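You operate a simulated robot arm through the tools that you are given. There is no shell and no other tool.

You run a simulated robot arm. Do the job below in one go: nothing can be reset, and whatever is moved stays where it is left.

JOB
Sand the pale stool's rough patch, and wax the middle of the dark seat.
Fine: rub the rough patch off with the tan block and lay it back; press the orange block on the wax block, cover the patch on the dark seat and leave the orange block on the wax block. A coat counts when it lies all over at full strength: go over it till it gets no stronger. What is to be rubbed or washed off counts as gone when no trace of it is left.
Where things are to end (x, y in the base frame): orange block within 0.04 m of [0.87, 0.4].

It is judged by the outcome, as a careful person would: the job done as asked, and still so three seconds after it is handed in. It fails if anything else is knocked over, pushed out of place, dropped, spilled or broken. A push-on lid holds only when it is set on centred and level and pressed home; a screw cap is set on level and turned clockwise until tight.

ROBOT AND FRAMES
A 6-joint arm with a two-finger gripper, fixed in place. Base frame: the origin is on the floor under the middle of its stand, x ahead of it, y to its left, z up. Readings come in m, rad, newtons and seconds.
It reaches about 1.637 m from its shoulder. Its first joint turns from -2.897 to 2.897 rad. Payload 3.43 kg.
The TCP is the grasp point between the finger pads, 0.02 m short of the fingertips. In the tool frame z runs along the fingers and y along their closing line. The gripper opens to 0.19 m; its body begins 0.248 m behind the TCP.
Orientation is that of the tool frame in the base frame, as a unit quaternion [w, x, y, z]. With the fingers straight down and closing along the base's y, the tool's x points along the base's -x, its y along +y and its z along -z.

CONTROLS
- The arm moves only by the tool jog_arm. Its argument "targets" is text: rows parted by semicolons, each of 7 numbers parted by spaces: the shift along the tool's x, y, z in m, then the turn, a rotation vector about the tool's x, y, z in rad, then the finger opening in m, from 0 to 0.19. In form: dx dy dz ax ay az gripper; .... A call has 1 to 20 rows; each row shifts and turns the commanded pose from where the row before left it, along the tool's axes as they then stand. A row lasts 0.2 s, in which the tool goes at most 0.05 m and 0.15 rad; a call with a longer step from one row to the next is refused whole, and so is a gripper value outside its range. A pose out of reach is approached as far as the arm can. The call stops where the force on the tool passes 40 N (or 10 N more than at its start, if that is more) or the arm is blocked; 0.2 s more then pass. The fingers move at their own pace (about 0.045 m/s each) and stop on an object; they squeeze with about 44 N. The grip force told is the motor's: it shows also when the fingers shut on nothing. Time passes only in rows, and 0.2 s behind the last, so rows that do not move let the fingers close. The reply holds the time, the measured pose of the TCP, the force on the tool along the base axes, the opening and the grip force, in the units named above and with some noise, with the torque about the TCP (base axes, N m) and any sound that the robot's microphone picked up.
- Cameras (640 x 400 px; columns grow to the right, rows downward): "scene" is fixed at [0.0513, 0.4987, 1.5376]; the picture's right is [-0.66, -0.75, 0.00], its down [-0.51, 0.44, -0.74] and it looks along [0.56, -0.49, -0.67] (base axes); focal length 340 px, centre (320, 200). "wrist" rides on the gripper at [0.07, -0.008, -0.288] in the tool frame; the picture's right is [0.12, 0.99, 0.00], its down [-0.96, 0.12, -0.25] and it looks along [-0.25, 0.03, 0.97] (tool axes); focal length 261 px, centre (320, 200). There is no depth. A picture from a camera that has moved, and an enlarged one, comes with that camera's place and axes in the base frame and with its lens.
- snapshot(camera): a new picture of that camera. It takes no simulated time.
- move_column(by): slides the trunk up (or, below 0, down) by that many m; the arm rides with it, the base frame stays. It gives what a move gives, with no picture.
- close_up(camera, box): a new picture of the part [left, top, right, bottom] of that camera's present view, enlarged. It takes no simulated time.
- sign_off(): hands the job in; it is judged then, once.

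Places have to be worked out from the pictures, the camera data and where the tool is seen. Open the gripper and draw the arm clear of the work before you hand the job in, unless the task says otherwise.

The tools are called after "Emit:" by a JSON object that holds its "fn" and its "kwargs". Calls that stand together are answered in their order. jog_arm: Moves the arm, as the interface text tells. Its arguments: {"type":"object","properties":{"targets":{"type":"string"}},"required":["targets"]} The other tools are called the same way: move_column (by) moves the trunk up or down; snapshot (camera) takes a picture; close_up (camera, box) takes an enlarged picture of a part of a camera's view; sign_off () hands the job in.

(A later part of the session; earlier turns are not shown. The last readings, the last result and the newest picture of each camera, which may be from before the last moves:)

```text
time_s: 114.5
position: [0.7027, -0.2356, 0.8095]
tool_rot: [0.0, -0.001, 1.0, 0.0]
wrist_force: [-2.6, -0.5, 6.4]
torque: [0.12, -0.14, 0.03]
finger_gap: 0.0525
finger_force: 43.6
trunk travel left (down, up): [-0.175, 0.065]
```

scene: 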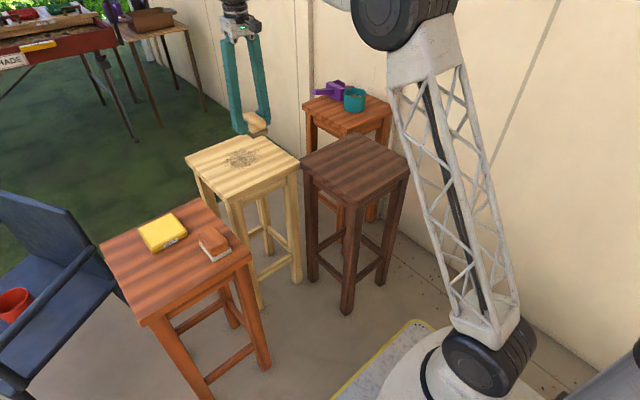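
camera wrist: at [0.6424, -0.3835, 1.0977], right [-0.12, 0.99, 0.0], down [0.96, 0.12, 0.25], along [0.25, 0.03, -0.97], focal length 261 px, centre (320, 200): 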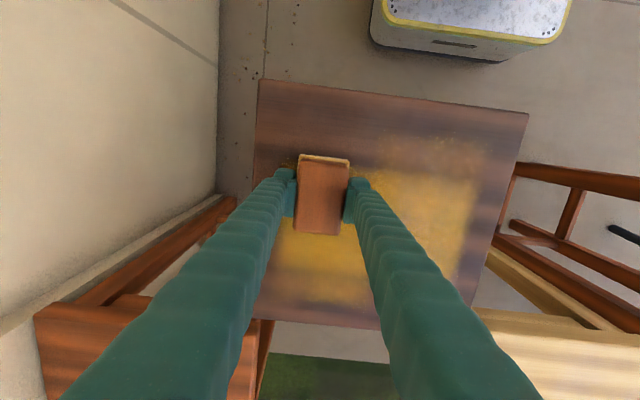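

Light contact (about 7 N). I add a little and stroke in -y with slight height compensation.

Emit:
{"fn": "jog_arm", "kwargs": {"targets": "0 0 0.0005 0 0 0 0.03; 0 -0.015 0 0 0 0 0.03; 0 -0.02 -0.0001 0 0 0 0.03; 0 -0.02 -0.0001 0 0 0 0.03; 0 -0.02 -0.0002 0 0 0 0.03; 0 -0.02 -0.0002 0 0 0 0.03; 0 -0.02 -0.0002 0 0 0 0.03; 0 -0.02 -0.0001 0 0 0 0.03; 0 -0.005 0 0 0 0 0.03"}}

Emit:
{"fn": "close_up", "kwargs": {"camera": "scene", "box": [290, 120, 430, 215]}}

```text
time_s: 116.5
position: [0.704, -0.3768, 0.8095]
tool_rot: [-0.001, 0.0, 1.0, 0.0]
wrist_force: [-0.6, 0.6, -0.9]
torque: [0.01, 0.03, 0.0]
finger_gap: 0.0527
finger_force: 44.0
trunk travel left (down, up): [-0.175, 0.065]
```

```text
4.21 times, centred on (360, 168) of scene
camera zoom: at [0.0513, 0.4987, 1.5376], right [-0.66, -0.75, 0.0], down [-0.51, 0.44, -0.74], along [0.56, -0.49, -0.67], focal length 1433 px, centre (152, 337)
```

zoom: 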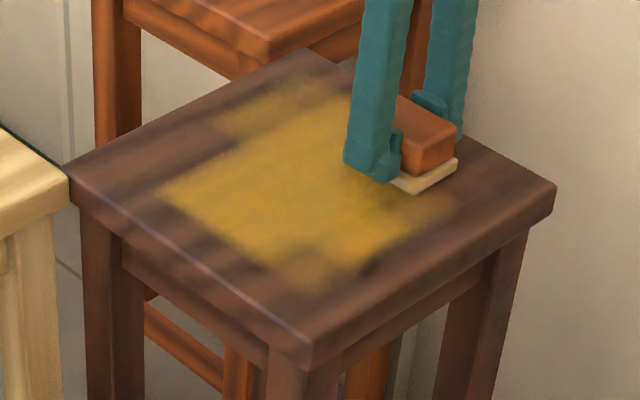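

The strip deepened on the near side but contact faded at the end. I lower a little to regain pressure and stroke back.

Emit:
{"fn": "jog_arm", "kwargs": {"targets": "0 0 0.0005 0 0 0 0.03; 0 0 0.0003 0 0 0 0.03; 0 0 0 0 0 0 0.03"}}

```text
time_s: 117.3
position: [0.7034, -0.3751, 0.8101]
tool_rot: [0.0, -0.001, 1.0, 0.0]
wrist_force: [1.9, -1.7, 6.1]
torque: [-0.02, 0.04, 0.0]
finger_gap: 0.0528
finger_force: 43.6
trunk travel left (down, up): [-0.175, 0.065]
```

Contact about 7 N. I add 0.4 mm and stroke +y along this strip, then back.

Emit:
{"fn": "jog_arm", "kwargs": {"targets": "0 0 0.0004 0 0 0 0.03; 0 0.02 0 0 0 0 0.03; 0 0.02 0 0 0 0 0.03; 0 0.02 0 0 0 0 0.03; 0 0.02 0 0 0 0 0.03; 0 0.02 0 0 0 0 0.03; 0 0.02 0 0 0 0 0.03; 0 0.02 0 0 0 0 0.03; 0 0.01 0 0 0 0 0.03"}}

Emit:
{"fn": "close_up", "kwargs": {"camera": "scene", "box": [290, 120, 430, 215]}}

```text
time_s: 119.3
position: [0.7019, -0.2246, 0.8101]
tool_rot: [0.0, 0.0, 1.0, -0.001]
wrist_force: [-0.8, -3.7, 15.5]
torque: [-0.09, -0.15, 0.03]
finger_gap: 0.0528
finger_force: 44.2
trunk travel left (down, up): [-0.175, 0.065]
```

```text
4.21 times, centred on (360, 168) of scene
camera zoom: at [0.0513, 0.4987, 1.5376], right [-0.66, -0.75, 0.0], down [-0.51, 0.44, -0.74], along [0.56, -0.49, -0.67], focal length 1433 px, centre (152, 337)
```

zoom: 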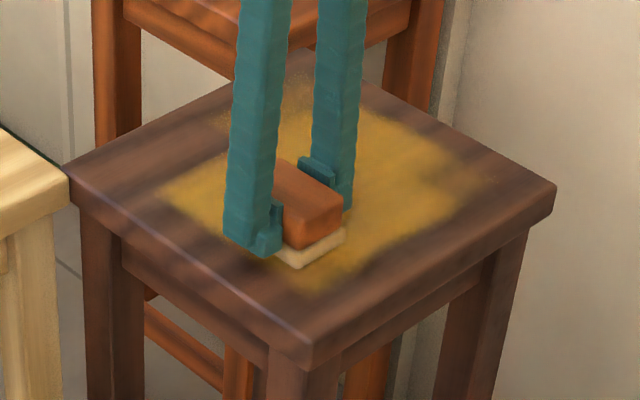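

The near strip is now strong. With ~15 N I slide to the far strip (x ≈ 0.803) and stroke -y.

Emit:
{"fn": "jog_arm", "kwargs": {"targets": "-0.02 0 -0.0001 0 0 0 0.03; -0.02 0 0 0 0 0 0.03; -0.02 0 0 0 0 0 0.03; -0.02 0 0 0 0 0 0.03; -0.02 0 0 0 0 0 0.03; 0 0 0 0 0 0 0.03"}}

```text
time_s: 120.7
position: [0.7995, -0.2251, 0.8095]
tool_rot: [0.0, -0.001, 1.0, 0.0]
wrist_force: [-6.5, -1.0, 13.4]
torque: [0.05, -0.07, 0.0]
finger_gap: 0.053
finger_force: 43.8
trunk travel left (down, up): [-0.175, 0.065]
```

Emit:
{"fn": "jog_arm", "kwargs": {"targets": "-0.004 0 0 0 0 0 0.03; 0 -0.02 0 0 0 0 0.03; 0 -0.02 0 0 0 0 0.03; 0 -0.02 0 0 0 0 0.03; 0 -0.02 0 0 0 0 0.03; 0 -0.02 -0.0001 0 0 0 0.03; 0 -0.02 -0.0001 0 0 0 0.03; 0 -0.02 -0.0001 0 0 0 0.03; 0 -0.015 -0.0001 0 0 0 0.03"}}

Emit:
{"fn": "close_up", "kwargs": {"camera": "scene", "box": [290, 120, 430, 215]}}

```text
time_s: 122.7
position: [0.8048, -0.383, 0.8102]
tool_rot: [-0.001, -0.001, 1.0, 0.0]
wrist_force: [-0.1, -0.8, 1.6]
torque: [-0.15, -0.1, -0.04]
finger_gap: 0.0523
finger_force: 43.3
trunk travel left (down, up): [-0.175, 0.065]
```

```text
4.21 times, centred on (360, 168) of scene
camera zoom: at [0.0513, 0.4987, 1.5376], right [-0.66, -0.75, 0.0], down [-0.51, 0.44, -0.74], along [0.56, -0.49, -0.67], focal length 1433 px, centre (152, 337)
```

zoom: 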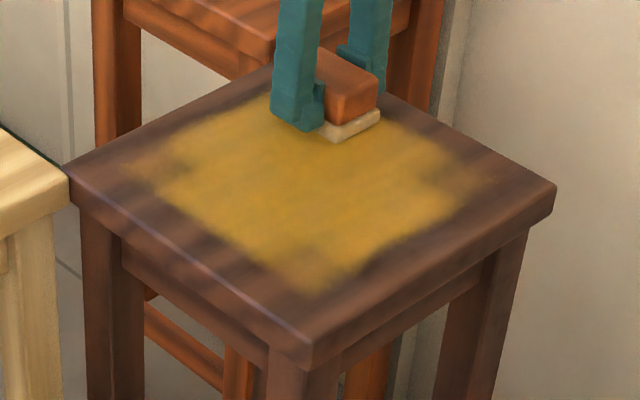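

The far strip filled in as well. I lift off and look from above again.

Emit:
{"fn": "jog_arm", "kwargs": {"targets": "0 0 -0.01 0 0 0 0.03; 0 0 -0.035 0 0 0 0.03; 0.0033 0.0415 -0.0175 0 0 0 0.03; 0.0033 0.0415 -0.0175 0 0 0 0.03; 0.0033 0.0415 -0.0175 0 0 0 0.03; 0.0033 0.0415 -0.0175 0 0 0 0.03; 0.0033 0.0415 -0.0175 0 0 0 0.03; 0.0033 0.0415 -0.0175 0 0 0 0.03; 0.0033 0.0415 -0.0175 0 0 0 0.03; 0.0033 0.0415 -0.0175 0 0 0 0.03; 0 0 0 0 0 0 0.03"}}

Emit:
{"fn": "close_up", "kwargs": {"camera": "wrist", "box": [90, 20, 310, 230]}}

Emit:
{"fn": "close_up", "kwargs": {"camera": "scene", "box": [290, 120, 430, 215]}}

```text
time_s: 125.1
position: [0.776, -0.0467, 0.9981]
tool_rot: [0.0, -0.001, 1.0, 0.0]
wrist_force: [-1.1, 0.1, -0.6]
torque: [0.01, -0.01, 0.03]
finger_gap: 0.0529
finger_force: 44.0
trunk travel left (down, up): [-0.175, 0.065]
```

```text
1.90 times, centred on (200, 125) of wrist
camera zoom: at [0.7058, -0.0561, 1.2853], right [-0.12, 0.99, 0.0], down [0.96, 0.12, 0.25], along [0.25, 0.03, -0.97], focal length 496 px, centre (549, 343)
```

zoom: 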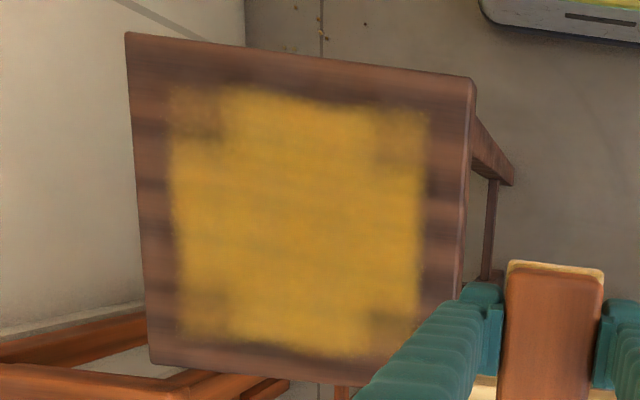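

```text
4.21 times, centred on (360, 168) of scene
camera zoom: at [0.0513, 0.4987, 1.5376], right [-0.66, -0.75, 0.0], down [-0.51, 0.44, -0.74], along [0.56, -0.49, -0.67], focal length 1433 px, centre (152, 337)
```

zoom: 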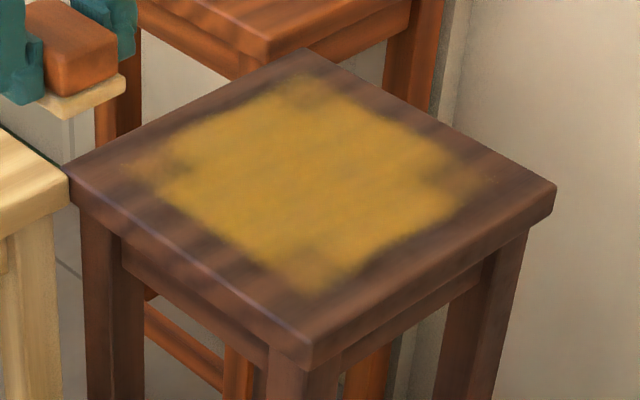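

The coat now fills a neat square, x 0.62–0.88, y -0.43–-0.18, centred on the seat; its four corners are thinner. That looks like the patch itself (about 0.25 m square), so I recharge and work the outer strips and corners.

Emit:
{"fn": "jog_arm", "kwargs": {"targets": "-0.0084 0.0406 0.0042 0 0 0 0.03; -0.0084 0.0406 0.0042 0 0 0 0.03; -0.0084 0.0406 0.0042 0 0 0 0.03; -0.0084 0.0406 0.0042 0 0 0 0.03; -0.0084 0.0406 0.0042 0 0 0 0.03; -0.0084 0.0406 0.0042 0 0 0 0.03; -0.0084 0.0406 0.0042 0 0 0 0.03; -0.0084 0.0406 0.0042 0 0 0 0.03; -0.0084 0.0406 0.0042 0 0 0 0.03; -0.0084 0.0406 0.0042 0 0 0 0.03; -0.0084 0.0406 0.0042 0 0 0 0.03; 0 0 0.03 0 0 0 0.03; 0 0 0.04 0 0 0 0.03; 0 0 0.02 0 0 0 0.03; 0 0 0.015 0 0 0 0.03; 0 0 0.006 0 0 0 0.03; 0 0 0.003 0 0 0 0.03; 0 0 0 0 0 0 0.03"}}

```text
time_s: 128.9
position: [0.8724, 0.398, 0.8347]
tool_rot: [0.0, -0.002, 1.0, 0.0]
wrist_force: [-0.4, 0.1, -1.5]
torque: [-0.03, 0.02, -0.04]
finger_gap: 0.0526
finger_force: 44.1
trunk travel left (down, up): [-0.175, 0.065]
```

Emit:
{"fn": "jog_arm", "kwargs": {"targets": "0 0 0.0015 0 0 0 0.03; 0 0 0.001 0 0 0 0.03; 0 0 0.001 0 0 0 0.03; 0 0 0 0 0 0 0.03; 0 0 0 0 0 0 0.03; 0 0 0 0 0 0 0.03; 0 0 0 0 0 0 0.03"}}

Emit:
{"fn": "close_up", "kwargs": {"camera": "scene", "box": [110, 180, 230, 270]}}

```text
time_s: 130.5
position: [0.8711, 0.3984, 0.8317]
tool_rot: [0.001, -0.001, 1.0, 0.0]
wrist_force: [0.7, -0.5, 12.7]
torque: [-0.01, 0.1, -0.02]
finger_gap: 0.0525
finger_force: 44.7
trunk travel left (down, up): [-0.175, 0.065]
```

```text
4.44 times, centred on (170, 225) of scene
camera zoom: at [0.0513, 0.4987, 1.5376], right [-0.66, -0.75, 0.0], down [-0.51, 0.44, -0.74], along [0.56, -0.49, -0.67], focal length 1512 px, centre (987, 89)
```

zoom: 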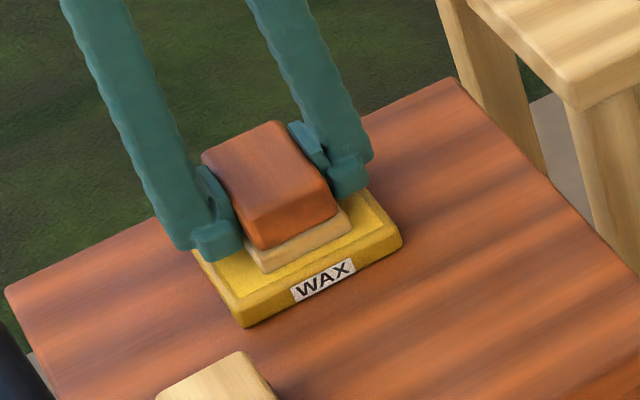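

Charged at 13 N. I carry it back to the near strip, x ≈ 0.677, y ≈ -0.215.

Emit:
{"fn": "jog_arm", "kwargs": {"targets": "0 0 -0.005 0 0 0 0.03; 0 0 -0.03 0 0 0 0.03; 0 0 -0.04 0 0 0 0.03; 0 0 -0.043 0 0 0 0.03; 0.01293 -0.0409 0 0 0 0 0.03; 0.01293 -0.0409 0 0 0 0 0.03; 0.01293 -0.0409 0 0 0 0 0.03; 0.01293 -0.0409 0 0 0 0 0.03; 0.01293 -0.0409 0 0 0 0 0.03; 0.01293 -0.0409 0 0 0 0 0.03; 0.01293 -0.0409 0 0 0 0 0.03; 0.01293 -0.0409 0 0 0 0 0.03; 0.01293 -0.0409 0 0 0 0 0.03; 0.01293 -0.0409 0 0 0 0 0.03; 0.01293 -0.0409 0 0 0 0 0.03; 0.01293 -0.0409 0 0 0 0 0.03; 0.01293 -0.0409 0 0 0 0 0.03; 0.01293 -0.0409 0 0 0 0 0.03; 0.01293 -0.0409 0 0 0 0 0.03; 0 0 0 0 0 0 0.03"}}

Emit:
{"fn": "jog_arm", "kwargs": {"targets": "0 0 0.04 0 0 0 0.03; 0 0 0.04 0 0 0 0.03; 0 0 0.03 0 0 0 0.03; 0 0 0.018 0 0 0 0.03; 0 0 0.006 0 0 0 0.03; 0 0 0 0 0 0 0.03"}}

```text
time_s: 134.7
position: [0.681, -0.2151, 0.9492]
tool_rot: [0.0, -0.002, 1.0, -0.001]
wrist_force: [-0.1, -0.7, -0.5]
torque: [-0.02, -0.03, 0.0]
finger_gap: 0.0527
finger_force: 43.5
trunk travel left (down, up): [-0.175, 0.065]
```

```text
time_s: 136.1
position: [0.6792, -0.2159, 0.8157]
tool_rot: [0.0, -0.001, 1.0, -0.001]
wrist_force: [0.5, 0.4, -1.4]
torque: [-0.01, 0.01, -0.03]
finger_gap: 0.0527
finger_force: 43.9
trunk travel left (down, up): [-0.175, 0.065]
```

Emit:
{"fn": "jog_arm", "kwargs": {"targets": "0 0 0.003 0 0 0 0.03; 0 0 0.0015 0 0 0 0.03; 0 0 0.001 0 0 0 0.03; 0 0 0.0005 0 0 0 0.03; 0 0 0 0 0 0 0.03"}}

```text
time_s: 137.3
position: [0.6787, -0.2152, 0.8104]
tool_rot: [0.0, -0.001, 1.0, -0.001]
wrist_force: [7.5, -4.4, 26.3]
torque: [0.08, 0.36, 0.01]
finger_gap: 0.0529
finger_force: 43.8
trunk travel left (down, up): [-0.175, 0.065]
```

26 N: I ease 0.7 mm and stroke the whole near strip in -y.

Emit:
{"fn": "jog_arm", "kwargs": {"targets": "0 0.004 -0.0007 0 0 0 0.03; 0 -0.018 0 0 0 0 0.03; 0 -0.018 0 0 0 0 0.03; 0 -0.018 0 0 0 0 0.03; 0 -0.018 0 0 0 0 0.03; 0 -0.018 0 0 0 0 0.03; 0 -0.018 0 0 0 0 0.03; 0 -0.018 0 0 0 0 0.03; 0 -0.018 0 0 0 0 0.03; 0 -0.018 0 0 0 0 0.03; 0 -0.018 0 0 0 0 0.03"}}

Emit:
{"fn": "close_up", "kwargs": {"camera": "scene", "box": [290, 120, 430, 215]}}

```text
time_s: 139.7
position: [0.6765, -0.3906, 0.8104]
tool_rot: [0.0, -0.001, 1.0, 0.0]
wrist_force: [0.5, -0.2, -1.7]
torque: [-0.06, 0.0, 0.04]
finger_gap: 0.0527
finger_force: 44.1
trunk travel left (down, up): [-0.175, 0.065]
```

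```text
4.21 times, centred on (360, 168) of scene
camera zoom: at [0.0513, 0.4987, 1.5376], right [-0.66, -0.75, 0.0], down [-0.51, 0.44, -0.74], along [0.56, -0.49, -0.67], focal length 1433 px, centre (152, 337)
```

zoom: 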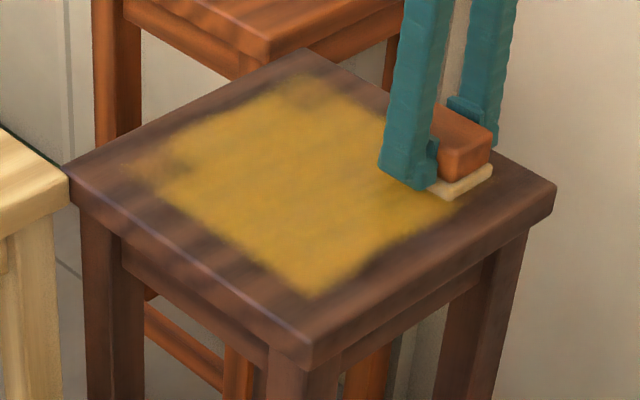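

The near-left corner filled, and the coat's border did not grow, which supports that square being the patch. I regain pressure here at the near-right corner and rub it.

Emit:
{"fn": "jog_arm", "kwargs": {"targets": "0 0 0.0006 0 0 0 0.03; 0 0 0.0004 0 0 0 0.03; 0 0 0 0 0 0 0.03"}}

```text
time_s: 140.5
position: [0.6782, -0.3918, 0.8111]
tool_rot: [0.0, -0.001, 1.0, 0.0]
wrist_force: [0.7, -1.2, 8.9]
torque: [0.09, 0.29, -0.01]
finger_gap: 0.0526
finger_force: 44.4
trunk travel left (down, up): [-0.175, 0.065]
```

About 10 N. I add 0.4 mm and rub back and forth over the corner.

Emit:
{"fn": "jog_arm", "kwargs": {"targets": "0 0.018 0.0004 0 0 0 0.03; 0 0.018 0 0 0 0 0.03; 0 0.018 0 0 0 0 0.03; 0 -0.018 0 0 0 0 0.03; 0 -0.018 0 0 0 0 0.03; 0 -0.02 0 0 0 0 0.03; 0 0.018 0 0 0 0 0.03; 0 0.018 0 0 0 0 0.03; 0 0.018 0 0 0 0 0.03; 0 -0.018 0 0 0 0 0.03; 0 -0.018 0 0 0 0 0.03; 0 -0.018 0 0 0 0 0.03; 0 0 0 0 0 0 0.03"}}

Emit:
{"fn": "close_up", "kwargs": {"camera": "scene", "box": [290, 120, 430, 215]}}

```text
time_s: 141.8
position: [0.6809, -0.3772, 0.8098]
tool_rot: [0.002, 0.0, 1.0, -0.002]
wrist_force: [0.5, 2.1, 21.2]
torque: [0.2, 0.73, -0.14]
finger_gap: 0.0527
finger_force: 43.8
trunk travel left (down, up): [-0.175, 0.065]
stopped in row 6: the force on the tool passed its limit at 42 N (the readings are from after the stop); the commanded pose is now the measured one
```

```text
4.21 times, centred on (360, 168) of scene
camera zoom: at [0.0513, 0.4987, 1.5376], right [-0.66, -0.75, 0.0], down [-0.51, 0.44, -0.74], along [0.56, -0.49, -0.67], focal length 1433 px, centre (152, 337)
```

zoom: 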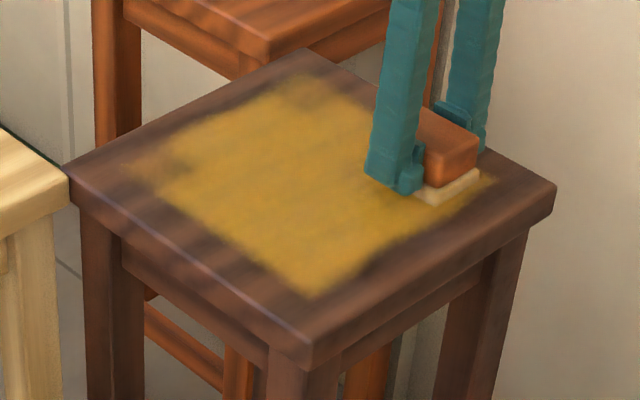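

The corner took wax. I ease off after the force stop, level slightly, and finish rubbing that corner more gently.

Emit:
{"fn": "jog_arm", "kwargs": {"targets": "0 0 -0.0008 -0.002 0.003 0 0.03; 0 -0.015 0 0 0 0 0.03; 0 0 0 0 0 0 0.03"}}

```text
time_s: 142.6
position: [0.6825, -0.394, 0.8102]
tool_rot: [-0.001, -0.001, 1.0, 0.0]
wrist_force: [-0.3, 0.4, 2.4]
torque: [-0.09, -0.11, 0.03]
finger_gap: 0.0524
finger_force: 43.9
trunk travel left (down, up): [-0.175, 0.065]
```

Light contact; I add 0.5 mm and stroke the near strip back in +y.

Emit:
{"fn": "jog_arm", "kwargs": {"targets": "0.003 0 0.0005 0 0 0 0.03; 0 0.018 0 0 0 0 0.03; 0 -0.018 0 0 0 0 0.03; 0 0.018 0 0 0 0 0.03; 0 0.018 0 0 0 0 0.03; 0 0.018 0 0 0 0 0.03; 0 0.018 0 0 0 0 0.03; 0 0.018 0 0 0 0 0.03; 0 0.018 0 0 0 0 0.03; 0 0.018 0 0 0 0 0.03; 0 0.018 0 0 0 0 0.03; 0 0.018 0 0 0 0 0.03; 0 0.018 0 0 0 0 0.03"}}

Emit:
{"fn": "close_up", "kwargs": {"camera": "scene", "box": [290, 120, 430, 215]}}

```text
time_s: 145.4
position: [0.6758, -0.2109, 0.8101]
tool_rot: [0.0, -0.001, 1.0, 0.002]
wrist_force: [-0.3, -4.6, 22.0]
torque: [-0.21, -0.02, 0.16]
finger_gap: 0.0529
finger_force: 44.1
trunk travel left (down, up): [-0.175, 0.065]
```

```text
4.21 times, centred on (360, 168) of scene
camera zoom: at [0.0513, 0.4987, 1.5376], right [-0.66, -0.75, 0.0], down [-0.51, 0.44, -0.74], along [0.56, -0.49, -0.67], focal length 1433 px, centre (152, 337)
```

zoom: 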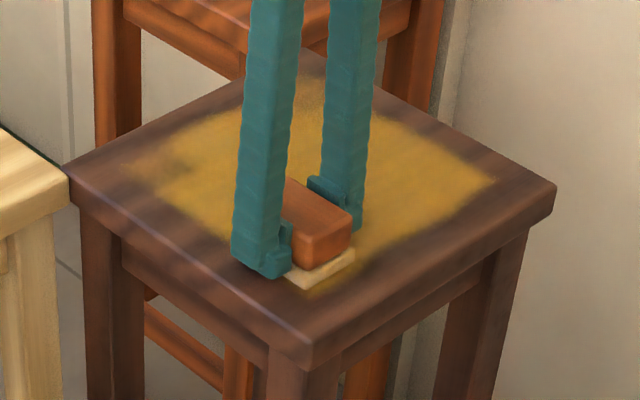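

The near side and both near corners look full. I ease a bit, slide along the left edge to the far strip (x ≈ 0.828) and stroke there.

Emit:
{"fn": "jog_arm", "kwargs": {"targets": "-0.018 0 -0.0006 0 0 0 0.03; -0.019 0 0 0 0 0 0.03; -0.019 0 0 0 0 0 0.03; -0.019 0 0 0 0 0 0.03; -0.019 0 0 0 0 0 0.03; -0.019 0 0 0 0 0 0.03; -0.019 0 0 0 0 0 0.03; -0.019 0 0 0 0 0 0.03; 0 0 0 0 0 0 0.03"}}

Emit:
{"fn": "close_up", "kwargs": {"camera": "scene", "box": [290, 110, 430, 205]}}

```text
time_s: 147.4
position: [0.8279, -0.2113, 0.8099]
tool_rot: [-0.001, 0.001, 1.0, 0.001]
wrist_force: [-3.9, -0.5, 18.0]
torque: [-0.1, 0.36, 0.02]
finger_gap: 0.0528
finger_force: 44.1
trunk travel left (down, up): [-0.175, 0.065]
```

```text
4.21 times, centred on (360, 158) of scene
camera zoom: at [0.0513, 0.4987, 1.5376], right [-0.66, -0.75, 0.0], down [-0.51, 0.44, -0.74], along [0.56, -0.49, -0.67], focal length 1433 px, centre (152, 379)
```

zoom: 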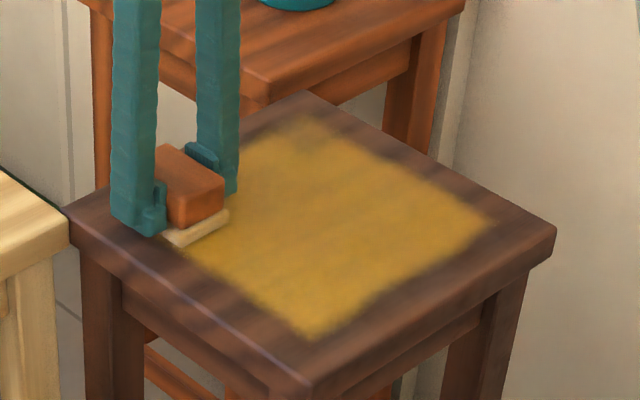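

Looks good. Now the far strip from y -0.21 to -0.39 and a short rub at the far-right corner.

Emit:
{"fn": "jog_arm", "kwargs": {"targets": "0 -0.018 -0.0003 0 0 0 0.03; 0 0.018 0 0 0 0 0.03; 0 -0.018 0 0 0 0 0.03; 0 -0.018 0 0 0 0 0.03; 0 -0.018 0 0 0 0 0.03; 0 -0.018 0 0 0 0 0.03; 0 -0.018 0 0 0 0 0.03; 0 -0.018 0 0 0 0 0.03; 0 -0.018 0 0 0 0 0.03; 0 -0.018 0 0 0 0 0.03; 0 -0.018 0 0 0 0 0.03; 0 -0.018 0 0 0 0 0.03; 0 0 0 0 0 0 0.03"}}

Emit:
{"fn": "close_up", "kwargs": {"camera": "scene", "box": [290, 110, 430, 205]}}

```text
time_s: 150.2
position: [0.8294, -0.3941, 0.8097]
tool_rot: [-0.001, 0.0, 1.0, 0.001]
wrist_force: [0.5, -1.0, -0.8]
torque: [-0.02, 0.01, 0.0]
finger_gap: 0.0528
finger_force: 44.5
trunk travel left (down, up): [-0.175, 0.065]
```

```text
4.21 times, centred on (360, 158) of scene
camera zoom: at [0.0513, 0.4987, 1.5376], right [-0.66, -0.75, 0.0], down [-0.51, 0.44, -0.74], along [0.56, -0.49, -0.67], focal length 1433 px, centre (152, 379)
```

zoom: 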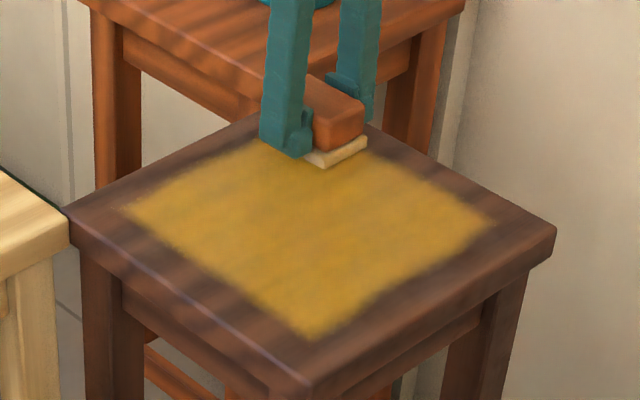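

The left corners are full now. Contact faded at the far-right corner, so I regain pressure there.

Emit:
{"fn": "jog_arm", "kwargs": {"targets": "0 0 0.0005 0 0 0 0.03; 0 0 0.0004 0 0 0 0.03; 0 0 0 0 0 0 0.03"}}

```text
time_s: 151.0
position: [0.8295, -0.392, 0.8105]
tool_rot: [0.0, 0.001, 1.0, 0.001]
wrist_force: [2.4, -2.1, 6.5]
torque: [-0.23, 0.1, 0.08]
finger_gap: 0.0524
finger_force: 43.5
trunk travel left (down, up): [-0.175, 0.065]
```

Emit:
{"fn": "jog_arm", "kwargs": {"targets": "0 0.016 0.0003 0 0 0 0.03; 0 0.016 0 0 0 0 0.03; 0 0.016 0 0 0 0 0.03; 0 -0.016 -0.0001 0 0 0 0.03; 0 -0.016 -0.0001 0 0 0 0.03; 0 -0.016 -0.0001 0 0 0 0.03; 0 0 0 0 0 0 0.03"}}

Emit:
{"fn": "close_up", "kwargs": {"camera": "scene", "box": [290, 110, 430, 205]}}

```text
time_s: 152.6
position: [0.8263, -0.3929, 0.8089]
tool_rot: [-0.001, 0.0, 1.0, 0.0]
wrist_force: [1.3, 7.5, 32.5]
torque: [0.15, 0.08, 0.0]
finger_gap: 0.0527
finger_force: 43.9
trunk travel left (down, up): [-0.175, 0.065]
```

```text
4.21 times, centred on (360, 158) of scene
camera zoom: at [0.0513, 0.4987, 1.5376], right [-0.66, -0.75, 0.0], down [-0.51, 0.44, -0.74], along [0.56, -0.49, -0.67], focal length 1433 px, centre (152, 379)
```

zoom: 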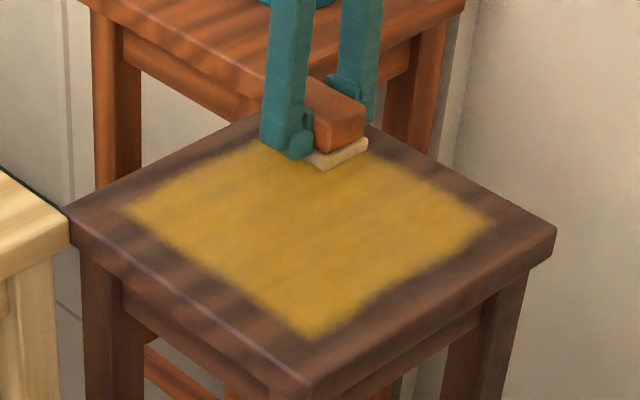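

The far-right corner is filling. Force is 32 N, so I ease 1.2 mm first, then slide along the right edge toward -x.

Emit:
{"fn": "jog_arm", "kwargs": {"targets": "0 0 -0.0012 0 0 0 0.03; 0.004 0 0 0 0 0 0.03; 0.018 0 0 0 0 0 0.03; 0.018 0 0 0 0 0 0.03; 0.018 0 0 0 0 0 0.03; 0.018 0 0 0 0 0 0.03; 0.018 0 0 0 0 0 0.03; 0.018 0 0 0 0 0 0.03; 0.018 0 0 0 0 0 0.03; 0.018 0 0 0 0 0 0.03; 0 0 0 0 0 0 0.03"}}

```text
time_s: 155.0
position: [0.6823, -0.3897, 0.8094]
tool_rot: [-0.001, 0.0, 1.0, 0.0]
wrist_force: [5.9, 4.1, 32.1]
torque: [-0.15, -0.47, -0.02]
finger_gap: 0.0528
finger_force: 44.1
trunk travel left (down, up): [-0.175, 0.065]
```

I lift off and inspect the whole coat from above.

Emit:
{"fn": "jog_arm", "kwargs": {"targets": "0 0 -0.005 0 0 0 0.03; 0 0 -0.04 0 0 0 0.03; -0.0105 0.0381 -0.0156 0 0 0 0.03; -0.0105 0.0381 -0.0156 0 0 0 0.03; -0.0105 0.0381 -0.0156 0 0 0 0.03; -0.0105 0.0381 -0.0156 0 0 0 0.03; -0.0105 0.0381 -0.0156 0 0 0 0.03; -0.0105 0.0381 -0.0156 0 0 0 0.03; -0.0105 0.0381 -0.0156 0 0 0 0.03; -0.0105 0.0381 -0.0156 0 0 0 0.03; -0.0105 0.0381 -0.0156 0 0 0 0.03; 0 0 0 0 0 0 0.03"}}

Emit:
{"fn": "close_up", "kwargs": {"camera": "wrist", "box": [90, 20, 310, 230]}}

Emit:
{"fn": "close_up", "kwargs": {"camera": "scene", "box": [290, 120, 430, 215]}}

```text
time_s: 157.6
position: [0.7752, -0.0491, 0.9966]
tool_rot: [-0.001, 0.0, 1.0, 0.001]
wrist_force: [0.4, -0.6, -0.8]
torque: [0.01, 0.02, -0.01]
finger_gap: 0.0528
finger_force: 44.1
trunk travel left (down, up): [-0.175, 0.065]
```

```text
1.90 times, centred on (200, 125) of wrist
camera zoom: at [0.7046, -0.0586, 1.2846], right [-0.12, 0.99, 0.0], down [0.96, 0.12, 0.25], along [0.24, 0.03, -0.97], focal length 496 px, centre (549, 343)
```

zoom: 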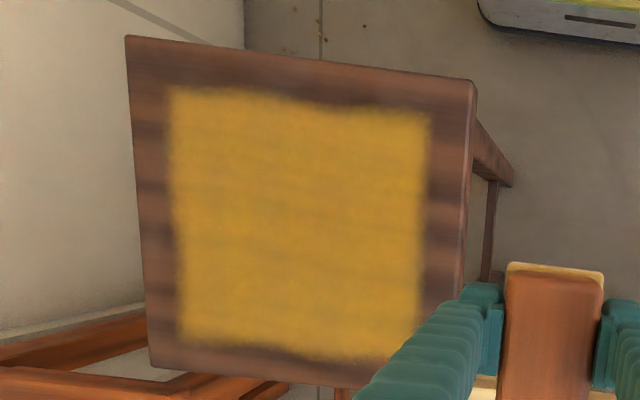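

```text
4.21 times, centred on (360, 168) of scene
camera zoom: at [0.0513, 0.4987, 1.5376], right [-0.66, -0.75, 0.0], down [-0.51, 0.44, -0.74], along [0.56, -0.49, -0.67], focal length 1433 px, centre (152, 337)
```

zoom: 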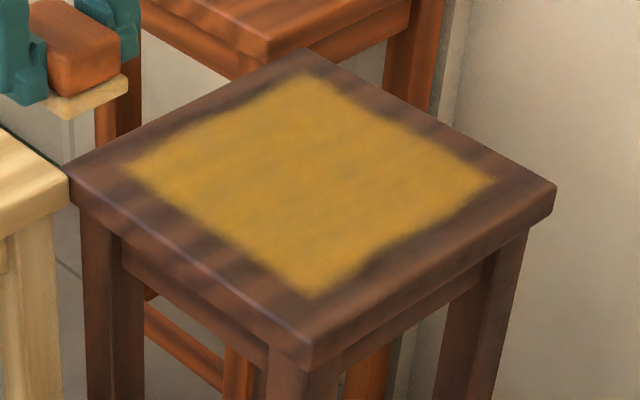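

The coat is now an even, sharp-edged square with full corners. To be sure it is at full strength I recharge and go over all of it once more, then compare.

Emit:
{"fn": "jog_arm", "kwargs": {"targets": "-0.0084 0.0408 0.0042 0 0 0 0.03; -0.0084 0.0408 0.0042 0 0 0 0.03; -0.0084 0.0408 0.0042 0 0 0 0.03; -0.0084 0.0408 0.0042 0 0 0 0.03; -0.0084 0.0408 0.0042 0 0 0 0.03; -0.0084 0.0408 0.0042 0 0 0 0.03; -0.0084 0.0408 0.0042 0 0 0 0.03; -0.0084 0.0408 0.0042 0 0 0 0.03; -0.0084 0.0408 0.0042 0 0 0 0.03; -0.0084 0.0408 0.0042 0 0 0 0.03; -0.0084 0.0408 0.0042 0 0 0 0.03; 0 0 0.03 0 0 0 0.03; 0 0 0.04 0 0 0 0.03; 0 0 0.02 0 0 0 0.03; 0 0 0.015 0 0 0 0.03; 0 0 0.006 0 0 0 0.03; 0 0 0 0 0 0 0.03"}}

```text
time_s: 161.2
position: [0.8701, 0.3988, 0.8383]
tool_rot: [-0.001, 0.0, 1.0, 0.001]
wrist_force: [0.3, 0.7, -0.9]
torque: [0.04, -0.02, 0.0]
finger_gap: 0.0527
finger_force: 43.8
trunk travel left (down, up): [-0.175, 0.065]
```

Emit:
{"fn": "jog_arm", "kwargs": {"targets": "0 0 0.003 0 0 0 0.03; 0 0 0.002 0 0 0 0.03; 0 0 0.001 0 0 0 0.03; 0 0 0.001 0 0 0 0.03; 0 0 0 0 0 0 0.03; 0 0 0 0 0 0 0.03; 0 0 0 0 0 0 0.03"}}

Emit:
{"fn": "close_up", "kwargs": {"camera": "scene", "box": [110, 180, 230, 270]}}

```text
time_s: 162.8
position: [0.8671, 0.3994, 0.832]
tool_rot: [-0.001, -0.001, 1.0, 0.0]
wrist_force: [-0.8, -0.5, -0.5]
torque: [0.01, -0.01, 0.01]
finger_gap: 0.0527
finger_force: 43.8
trunk travel left (down, up): [-0.175, 0.065]
```

```text
4.44 times, centred on (170, 225) of scene
camera zoom: at [0.0513, 0.4987, 1.5376], right [-0.66, -0.75, 0.0], down [-0.51, 0.44, -0.74], along [0.56, -0.49, -0.67], focal length 1512 px, centre (987, 89)
```

zoom: 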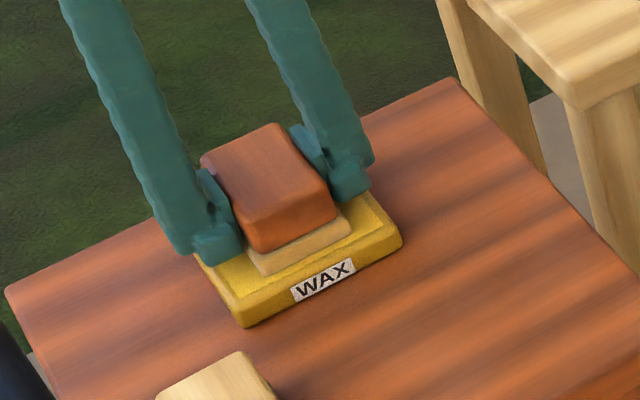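

Only just touching. I press about 1.5 mm more and hold.

Emit:
{"fn": "jog_arm", "kwargs": {"targets": "0 0 0.001 0 0 0 0.03; 0 0 0.0006 0 0 0 0.03; 0 0 0 0 0 0 0.03; 0 0 0 0 0 0 0.03; 0 0 0 0 0 0 0.03; 0 0 0 0 0 0 0.03"}}

```text
time_s: 164.2
position: [0.8679, 0.3991, 0.8318]
tool_rot: [0.0, 0.0, 1.0, 0.002]
wrist_force: [-1.7, 0.1, 26.7]
torque: [-0.23, 0.19, 0.02]
finger_gap: 0.0526
finger_force: 44.2
trunk travel left (down, up): [-0.175, 0.065]
```

Charged. Back to the near-left corner of the patch for a full overlapping pass.

Emit:
{"fn": "jog_arm", "kwargs": {"targets": "0 0 -0.005 0 0 0 0.03; 0 0 -0.03 0 0 0 0.03; 0 0 -0.04 0 0 0 0.03; 0 0 -0.043 0 0 0 0.03; 0.01253 -0.04075 0 0 0 0 0.03; 0.01253 -0.04075 0 0 0 0 0.03; 0.01253 -0.04075 0 0 0 0 0.03; 0.01253 -0.04075 0 0 0 0 0.03; 0.01253 -0.04075 0 0 0 0 0.03; 0.01253 -0.04075 0 0 0 0 0.03; 0.01253 -0.04075 0 0 0 0 0.03; 0.01253 -0.04075 0 0 0 0 0.03; 0.01253 -0.04075 0 0 0 0 0.03; 0.01253 -0.04075 0 0 0 0 0.03; 0.01253 -0.04075 0 0 0 0 0.03; 0.01253 -0.04075 0 0 0 0 0.03; 0.01253 -0.04075 0 0 0 0 0.03; 0.01253 -0.04075 0 0 0 0 0.03; 0.01253 -0.04075 0 0 0 0 0.03; 0 0 0 0 0 0 0.03"}}

Emit:
{"fn": "jog_arm", "kwargs": {"targets": "0 0 0.04 0 0 0 0.03; 0 0 0.04 0 0 0 0.03; 0 0 0.03 0 0 0 0.03; 0 0 0.018 0 0 0 0.03; 0 0 0.006 0 0 0 0.03; 0 0 0 0 0 0 0.03"}}

```text
time_s: 168.4
position: [0.6821, -0.2128, 0.9497]
tool_rot: [-0.001, -0.001, 1.0, 0.001]
wrist_force: [0.0, -0.2, -0.4]
torque: [-0.03, 0.03, -0.01]
finger_gap: 0.0528
finger_force: 44.3
trunk travel left (down, up): [-0.175, 0.065]
```

```text
time_s: 169.8
position: [0.6805, -0.2135, 0.814]
tool_rot: [-0.001, 0.0, 1.0, 0.001]
wrist_force: [0.4, 0.4, -1.1]
torque: [0.01, -0.01, 0.01]
finger_gap: 0.0526
finger_force: 43.9
trunk travel left (down, up): [-0.175, 0.065]
```

Emit:
{"fn": "jog_arm", "kwargs": {"targets": "0 0 0.0025 0 0 0 0.03; 0 0 0.0015 0 0 0 0.03; 0 0 0.0007 0 0 0 0.03; 0 0 0 0 0 0 0.03"}}

```text
time_s: 170.8
position: [0.6794, -0.2134, 0.8103]
tool_rot: [-0.001, 0.0, 1.0, 0.001]
wrist_force: [-0.5, -0.5, -1.4]
torque: [0.03, 0.0, -0.03]
finger_gap: 0.0528
finger_force: 44.1
trunk travel left (down, up): [-0.175, 0.065]
```

Emit:
{"fn": "jog_arm", "kwargs": {"targets": "0 0 0.0008 0 0 0 0.03; 0 0 0.0005 0 0 0 0.03; 0 0 0 0 0 0 0.03"}}

```text
time_s: 171.6
position: [0.6787, -0.2123, 0.8096]
tool_rot: [0.0, 0.0, 1.0, 0.001]
wrist_force: [-8.7, -2.2, 27.7]
torque: [-0.2, 0.23, -0.02]
finger_gap: 0.0525
finger_force: 43.9
trunk travel left (down, up): [-0.175, 0.065]
```

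27 N: I ease 0.5 mm and stroke the near strip -y.

Emit:
{"fn": "jog_arm", "kwargs": {"targets": "0 0 -0.0005 0 0 0 0.03; 0 -0.018 0 0 0 0 0.03; 0 -0.018 0 0 0 0 0.03; 0 -0.018 0 0 0 0 0.03; 0 -0.018 0 0 0 0 0.03; 0 -0.018 0 0 0 0 0.03; 0 -0.018 0 0 0 0 0.03; 0 -0.018 0 0 0 0 0.03; 0 -0.018 0 0 0 0 0.03; 0 -0.018 0 0 0 0 0.03; 0 -0.018 0 0 0 0 0.03; 0 0 0 0 0 0 0.03"}}

```text
time_s: 172.7
position: [0.6792, -0.2723, 0.81]
tool_rot: [0.0, 0.0, 1.0, 0.001]
wrist_force: [1.9, 2.6, 19.8]
torque: [-0.05, 0.28, -0.01]
finger_gap: 0.0529
finger_force: 43.7
trunk travel left (down, up): [-0.175, 0.065]
stopped in row 5: the force on the tool passed its limit at 41 N (the readings are from after the stop); the commanded pose is now the measured one
```

Force crept to 41 N mid-stroke. I ease 0.8 mm and continue.

Emit:
{"fn": "jog_arm", "kwargs": {"targets": "0 0 -0.0008 0 0 0 0.03; 0 -0.018 0 0 0 0 0.03; 0 -0.018 0 0 0 0 0.03; 0 -0.018 0 0 0 0 0.03; 0 -0.018 0 0 0 0 0.03; 0 0 0 0 0 0 0.03"}}

```text
time_s: 174.1
position: [0.6758, -0.3425, 0.8098]
tool_rot: [-0.001, 0.002, 1.0, 0.002]
wrist_force: [0.0, 0.3, -0.3]
torque: [-0.03, 0.0, 0.01]
finger_gap: 0.0528
finger_force: 43.7
trunk travel left (down, up): [-0.175, 0.065]
```

Now contact is light. I lower a little and measure.

Emit:
{"fn": "jog_arm", "kwargs": {"targets": "0 0 0.0006 0 0 0 0.03; 0 0 0.0004 0 0 0 0.03; 0 0 0 0 0 0 0.03"}}

```text
time_s: 174.9
position: [0.6779, -0.3433, 0.8102]
tool_rot: [-0.001, 0.001, 1.0, 0.001]
wrist_force: [-8.3, 1.9, 24.4]
torque: [-0.09, 0.25, 0.01]
finger_gap: 0.0525
finger_force: 43.5
trunk travel left (down, up): [-0.175, 0.065]
```

24 N: ease 0.5 mm, stroke to the -y end and then all the way back in +y.

Emit:
{"fn": "jog_arm", "kwargs": {"targets": "0 0 -0.0005 0 0 0 0.03; 0 -0.016 0 0 0 0 0.03; 0 -0.016 0 0 0 0 0.03; 0 -0.016 0 0 0 0 0.03; 0 0.018 0 0 0 0 0.03; 0 0.018 0 0 0 0 0.03; 0 0.018 0 0 0 0 0.03; 0 0.018 0 0 0 0 0.03; 0 0.018 0 0 0 0 0.03; 0 0 0 0 0 0 0.03"}}

```text
time_s: 177.1
position: [0.6782, -0.3029, 0.8091]
tool_rot: [-0.001, 0.0, 1.0, 0.001]
wrist_force: [-1.3, -4.0, 20.6]
torque: [-0.26, 0.01, -0.03]
finger_gap: 0.0526
finger_force: 44.2
trunk travel left (down, up): [-0.175, 0.065]
```

Emit:
{"fn": "jog_arm", "kwargs": {"targets": "0 0.018 -0.0002 0 0 0 0.03; 0 0.018 0 0 0 0 0.03; 0 0.018 0 0 0 0 0.03; 0 0.018 0 0 0 0 0.03; 0 0.018 0 0 0 0 0.03; -0.018 0 0 0 0 0 0.03; -0.018 0 0 0 0 0 0.03; -0.018 0 0 0 0 0 0.03; -0.018 0 0 0 0 0 0.03; 0 0 0 0 0 0 0.03"}}

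Emit:
{"fn": "close_up", "kwargs": {"camera": "scene", "box": [290, 120, 430, 215]}}

```text
time_s: 179.3
position: [0.7524, -0.2103, 0.8087]
tool_rot: [-0.002, 0.0, 1.0, 0.002]
wrist_force: [-0.7, -0.6, -0.6]
torque: [-0.01, -0.04, 0.0]
finger_gap: 0.0526
finger_force: 43.6
trunk travel left (down, up): [-0.175, 0.065]
```

```text
4.21 times, centred on (360, 168) of scene
camera zoom: at [0.0513, 0.4987, 1.5376], right [-0.66, -0.75, 0.0], down [-0.51, 0.44, -0.74], along [0.56, -0.49, -0.67], focal length 1433 px, centre (152, 337)
```

zoom: 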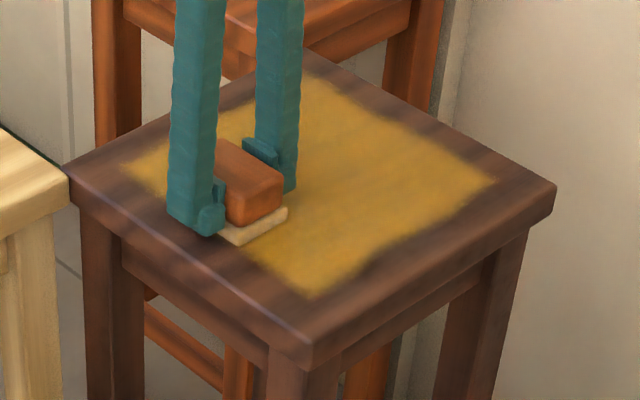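

The near strip is done again. I level the tool slightly, regain contact at the left end of the middle strip.

Emit:
{"fn": "jog_arm", "kwargs": {"targets": "0 0 0.0005 0.002 -0.003 0 0.03; 0 0 0.0004 0 0 0 0.03; 0 0 0 0 0 0 0.03"}}

```text
time_s: 180.1
position: [0.7512, -0.2099, 0.81]
tool_rot: [0.001, 0.0, 1.0, -0.001]
wrist_force: [2.4, -0.2, 5.6]
torque: [0.12, 0.15, -0.03]
finger_gap: 0.0531
finger_force: 44.2
trunk travel left (down, up): [-0.175, 0.065]
```

Emit:
{"fn": "jog_arm", "kwargs": {"targets": "0 -0.018 0.0003 0 0 0 0.03; 0 -0.018 0 0 0 0 0.03; 0 -0.018 0 0 0 0 0.03; 0 -0.018 0 0 0 0 0.03; 0 -0.018 0 0 0 0 0.03; 0 -0.018 0 0 0 0 0.03; 0 -0.018 0 0 0 0 0.03; 0 -0.018 0 0 0 0 0.03; 0 -0.018 0 0 0 0 0.03; 0 -0.018 0 0 0 0 0.03; 0 0 0 0 0 0 0.03"}}

```text
time_s: 182.5
position: [0.7516, -0.3917, 0.8091]
tool_rot: [0.001, 0.0, 1.0, -0.001]
wrist_force: [1.5, -0.7, 2.9]
torque: [-0.06, 0.11, 0.02]
finger_gap: 0.0527
finger_force: 44.1
trunk travel left (down, up): [-0.175, 0.065]
```

Contact light (about 4 N) at the right end. I add 0.5 mm and shift along the right edge to the far strip.

Emit:
{"fn": "jog_arm", "kwargs": {"targets": "0 0 0.0005 0 0 0 0.03; -0.018 0 0 0 0 0 0.03; -0.018 0 0 0 0 0 0.03; -0.018 0 0 0 0 0 0.03; -0.02 0 0 0 0 0 0.03; 0 0 0 0 0 0 0.03"}}

```text
time_s: 183.9
position: [0.8229, -0.3922, 0.8095]
tool_rot: [0.001, 0.0, 1.0, -0.001]
wrist_force: [-11.5, -1.1, 30.5]
torque: [0.07, 0.48, -0.07]
finger_gap: 0.0528
finger_force: 43.6
trunk travel left (down, up): [-0.175, 0.065]
```

Emit:
{"fn": "jog_arm", "kwargs": {"targets": "-0.004 0 -0.0007 0 0 0 0.03; 0 0.018 0 0 0 0 0.03; 0 0.018 0 0 0 0 0.03; 0 0.018 0 0 0 0 0.03; 0 0.018 0 0 0 0 0.03; 0 0.018 0 0 0 0 0.03; 0 0 0 0 0 0 0.03"}}

```text
time_s: 185.5
position: [0.8277, -0.3033, 0.8093]
tool_rot: [0.001, 0.001, 1.0, 0.0]
wrist_force: [-0.8, -7.6, 27.5]
torque: [-0.13, -0.06, -0.14]
finger_gap: 0.0528
finger_force: 44.6
trunk travel left (down, up): [-0.175, 0.065]
```

Good pressure (27 N). I ease slightly and finish the far strip to its left end.

Emit:
{"fn": "jog_arm", "kwargs": {"targets": "0 0.018 -0.0003 0 0 0 0.03; 0 0.018 -0.0001 0 0 0 0.03; 0 0.018 0 0 0 0 0.03; 0 0.018 0 0 0 0 0.03; 0 0.018 0 0 0 0 0.03; 0 0 0 0 0 0 0.03"}}

Emit:
{"fn": "close_up", "kwargs": {"camera": "scene", "box": [290, 110, 430, 205]}}

```text
time_s: 186.9
position: [0.8294, -0.2102, 0.8092]
tool_rot: [0.001, 0.0, 1.0, 0.0]
wrist_force: [0.1, -5.2, 24.7]
torque: [-0.04, 0.05, -0.01]
finger_gap: 0.0524
finger_force: 44.7
trunk travel left (down, up): [-0.175, 0.065]
```

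```text
4.21 times, centred on (360, 158) of scene
camera zoom: at [0.0513, 0.4987, 1.5376], right [-0.66, -0.75, 0.0], down [-0.51, 0.44, -0.74], along [0.56, -0.49, -0.67], focal length 1433 px, centre (152, 379)
```

zoom: 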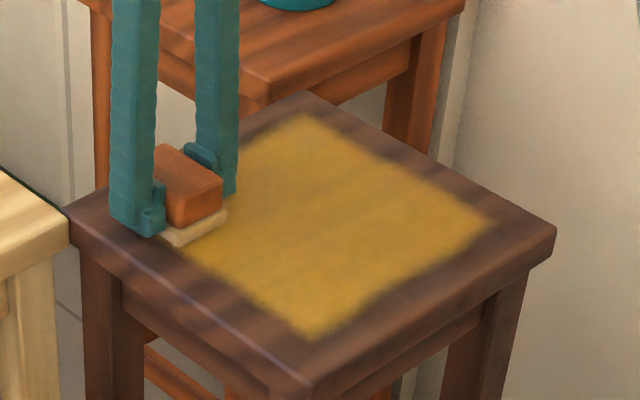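

The whole square is well covered. I lift and compare it from above with the previous view.

Emit:
{"fn": "jog_arm", "kwargs": {"targets": "0 0 -0.005 0 0 0 0.03; 0 0 -0.04 0 0 0 0.03; 0.0104 0.0326 -0.028 0 0 0 0.03; 0.0104 0.0326 -0.028 0 0 0 0.03; 0.0104 0.0326 -0.028 0 0 0 0.03; 0.0104 0.0326 -0.028 0 0 0 0.03; 0.0104 0.0326 -0.028 0 0 0 0.03; 0 0 0 0 0 0 0.03"}}

Emit:
{"fn": "close_up", "kwargs": {"camera": "wrist", "box": [90, 20, 310, 230]}}

Emit:
{"fn": "close_up", "kwargs": {"camera": "scene", "box": [290, 120, 430, 215]}}

```text
time_s: 188.7
position: [0.7785, -0.0428, 0.9919]
tool_rot: [0.001, 0.001, 1.0, 0.0]
wrist_force: [-0.3, -0.3, -1.2]
torque: [0.01, -0.02, 0.0]
finger_gap: 0.0525
finger_force: 43.9
trunk travel left (down, up): [-0.175, 0.065]
```

```text
1.90 times, centred on (200, 125) of wrist
camera zoom: at [0.7061, -0.0509, 1.2797], right [-0.12, 0.99, 0.0], down [0.96, 0.11, 0.25], along [0.25, 0.03, -0.97], focal length 496 px, centre (549, 343)
```

zoom: 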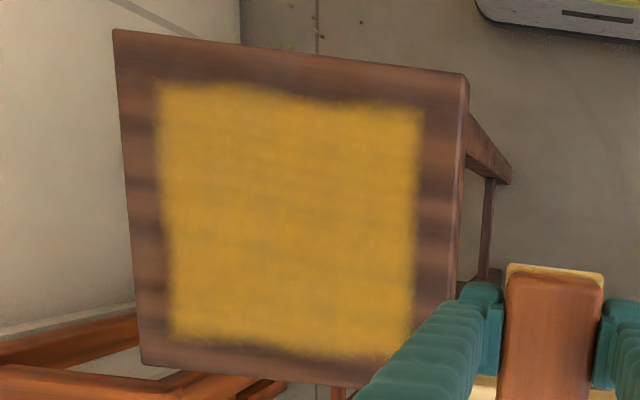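

```text
4.21 times, centred on (360, 168) of scene
camera zoom: at [0.0513, 0.4987, 1.5376], right [-0.66, -0.75, 0.0], down [-0.51, 0.44, -0.74], along [0.56, -0.49, -0.67], focal length 1433 px, centre (152, 337)
```

zoom: 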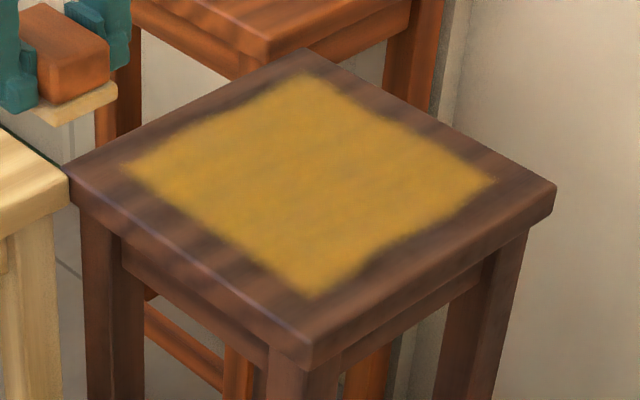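

Shape and tone match the earlier view. I zoom in on the coat for uniformity, especially edges and corners.

Emit:
{"fn": "close_up", "kwargs": {"camera": "wrist", "box": [135, 50, 245, 130]}}

Emit:
{"fn": "close_up", "kwargs": {"camera": "wrist", "box": [135, 125, 245, 205]}}

Emit:
{"fn": "close_up", "kwargs": {"camera": "scene", "box": [310, 130, 405, 195]}}

```text
5.00 times, centred on (190, 90) of wrist
camera zoom: at [0.7061, -0.0509, 1.2797], right [-0.12, 0.99, 0.0], down [0.96, 0.11, 0.25], along [0.25, 0.03, -0.97], focal length 1303 px, centre (970, 750)
```

zoom: 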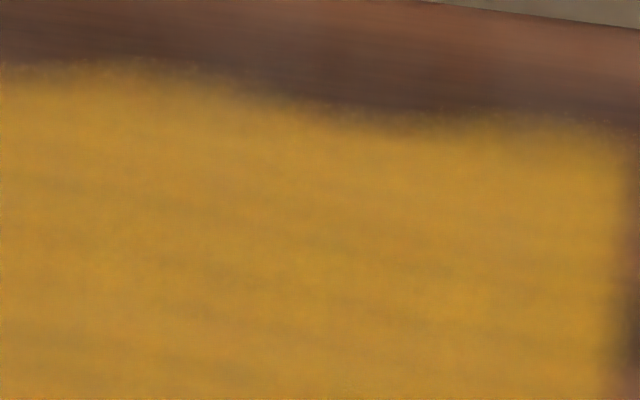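

```text
5.00 times, centred on (190, 165) of wrist
camera zoom: at [0.7061, -0.0509, 1.2797], right [-0.12, 0.99, 0.0], down [0.96, 0.11, 0.25], along [0.25, 0.03, -0.97], focal length 1303 px, centre (970, 375)
```

zoom: 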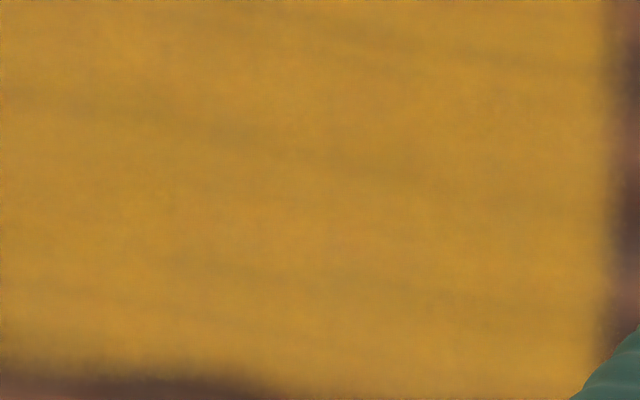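

```text
6.15 times, centred on (358, 162) of scene
camera zoom: at [0.0513, 0.4987, 1.5376], right [-0.66, -0.75, 0.0], down [-0.51, 0.44, -0.74], along [0.56, -0.49, -0.67], focal length 2094 px, centre (89, 431)
```

zoom: 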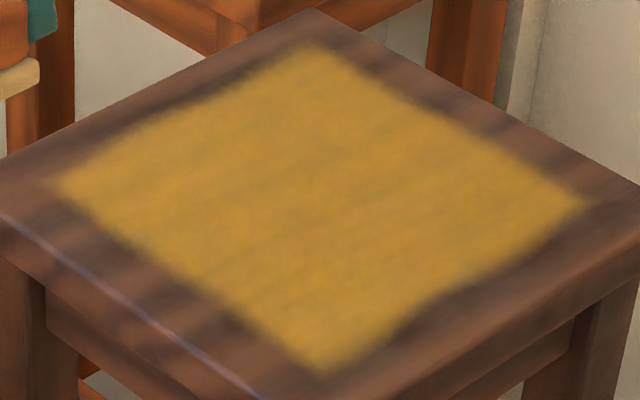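

The coat is uniform and its outline has stayed fixed, centred on the seat. For certainty I do one more freshly charged pass, this time starting on the far strip (which always came last), and then compare.

Emit:
{"fn": "jog_arm", "kwargs": {"targets": "-0.0083 0.0402 0.004 0 0 0 0.03; -0.0083 0.0402 0.004 0 0 0 0.03; -0.0083 0.0402 0.004 0 0 0 0.03; -0.0083 0.0402 0.004 0 0 0 0.03; -0.0083 0.0402 0.004 0 0 0 0.03; -0.0083 0.0402 0.004 0 0 0 0.03; -0.0083 0.0402 0.004 0 0 0 0.03; -0.0083 0.0402 0.004 0 0 0 0.03; -0.0083 0.0402 0.004 0 0 0 0.03; -0.0083 0.0402 0.004 0 0 0 0.03; -0.0083 0.0402 0.004 0 0 0 0.03; 0 0 0.03 0 0 0 0.03; 0 0 0.04 0 0 0 0.03; 0 0 0.02 0 0 0 0.03; 0 0 0.015 0 0 0 0.03; 0 0 0.004 0 0 0 0.03; 0 0 0 0 0 0 0.03"}}

```text
time_s: 192.3
position: [0.869, 0.3925, 0.8406]
tool_rot: [0.001, 0.0, 1.0, 0.001]
wrist_force: [-0.3, -0.5, -1.1]
torque: [-0.01, 0.0, 0.02]
finger_gap: 0.0529
finger_force: 44.0
trunk travel left (down, up): [-0.175, 0.065]
```

Slightly low in y; I shift 5 mm and lower to contact.

Emit:
{"fn": "jog_arm", "kwargs": {"targets": "0 0.005 0.003 0 0 0 0.03; 0 0 0.003 0 0 0 0.03; 0 0 0.001 0 0 0 0.03; 0 0 0.001 0 0 0 0.03; 0 0 0 0 0 0 0.03"}}

```text
time_s: 193.5
position: [0.8673, 0.3989, 0.8335]
tool_rot: [0.0, 0.0, 1.0, 0.0]
wrist_force: [-0.3, -0.9, -0.9]
torque: [0.02, 0.0, 0.01]
finger_gap: 0.0529
finger_force: 44.3
trunk travel left (down, up): [-0.175, 0.065]
```

Emit:
{"fn": "jog_arm", "kwargs": {"targets": "0 0 0.001 0 0 0 0.03; 0 0 0.001 0 0 0 0.03; 0 0 0.0007 0 0 0 0.03; 0 0 0 0 0 0 0.03; 0 0 0 0 0 0 0.03; 0 0 0 0 0 0 0.03"}}

Emit:
{"fn": "close_up", "kwargs": {"camera": "scene", "box": [110, 180, 230, 270]}}

```text
time_s: 194.9
position: [0.87, 0.3978, 0.8336]
tool_rot: [0.002, 0.001, 1.0, 0.0]
wrist_force: [-2.4, -2.2, 21.4]
torque: [-0.11, 0.18, 0.01]
finger_gap: 0.0527
finger_force: 44.2
trunk travel left (down, up): [-0.175, 0.065]
```

```text
4.44 times, centred on (170, 225) of scene
camera zoom: at [0.0513, 0.4987, 1.5376], right [-0.66, -0.75, 0.0], down [-0.51, 0.44, -0.74], along [0.56, -0.49, -0.67], focal length 1512 px, centre (987, 89)
```

zoom: 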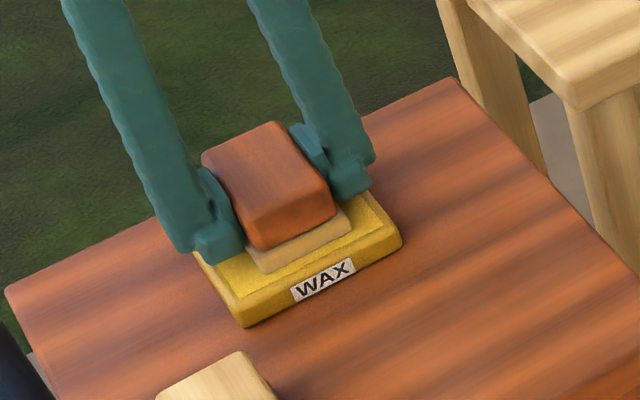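

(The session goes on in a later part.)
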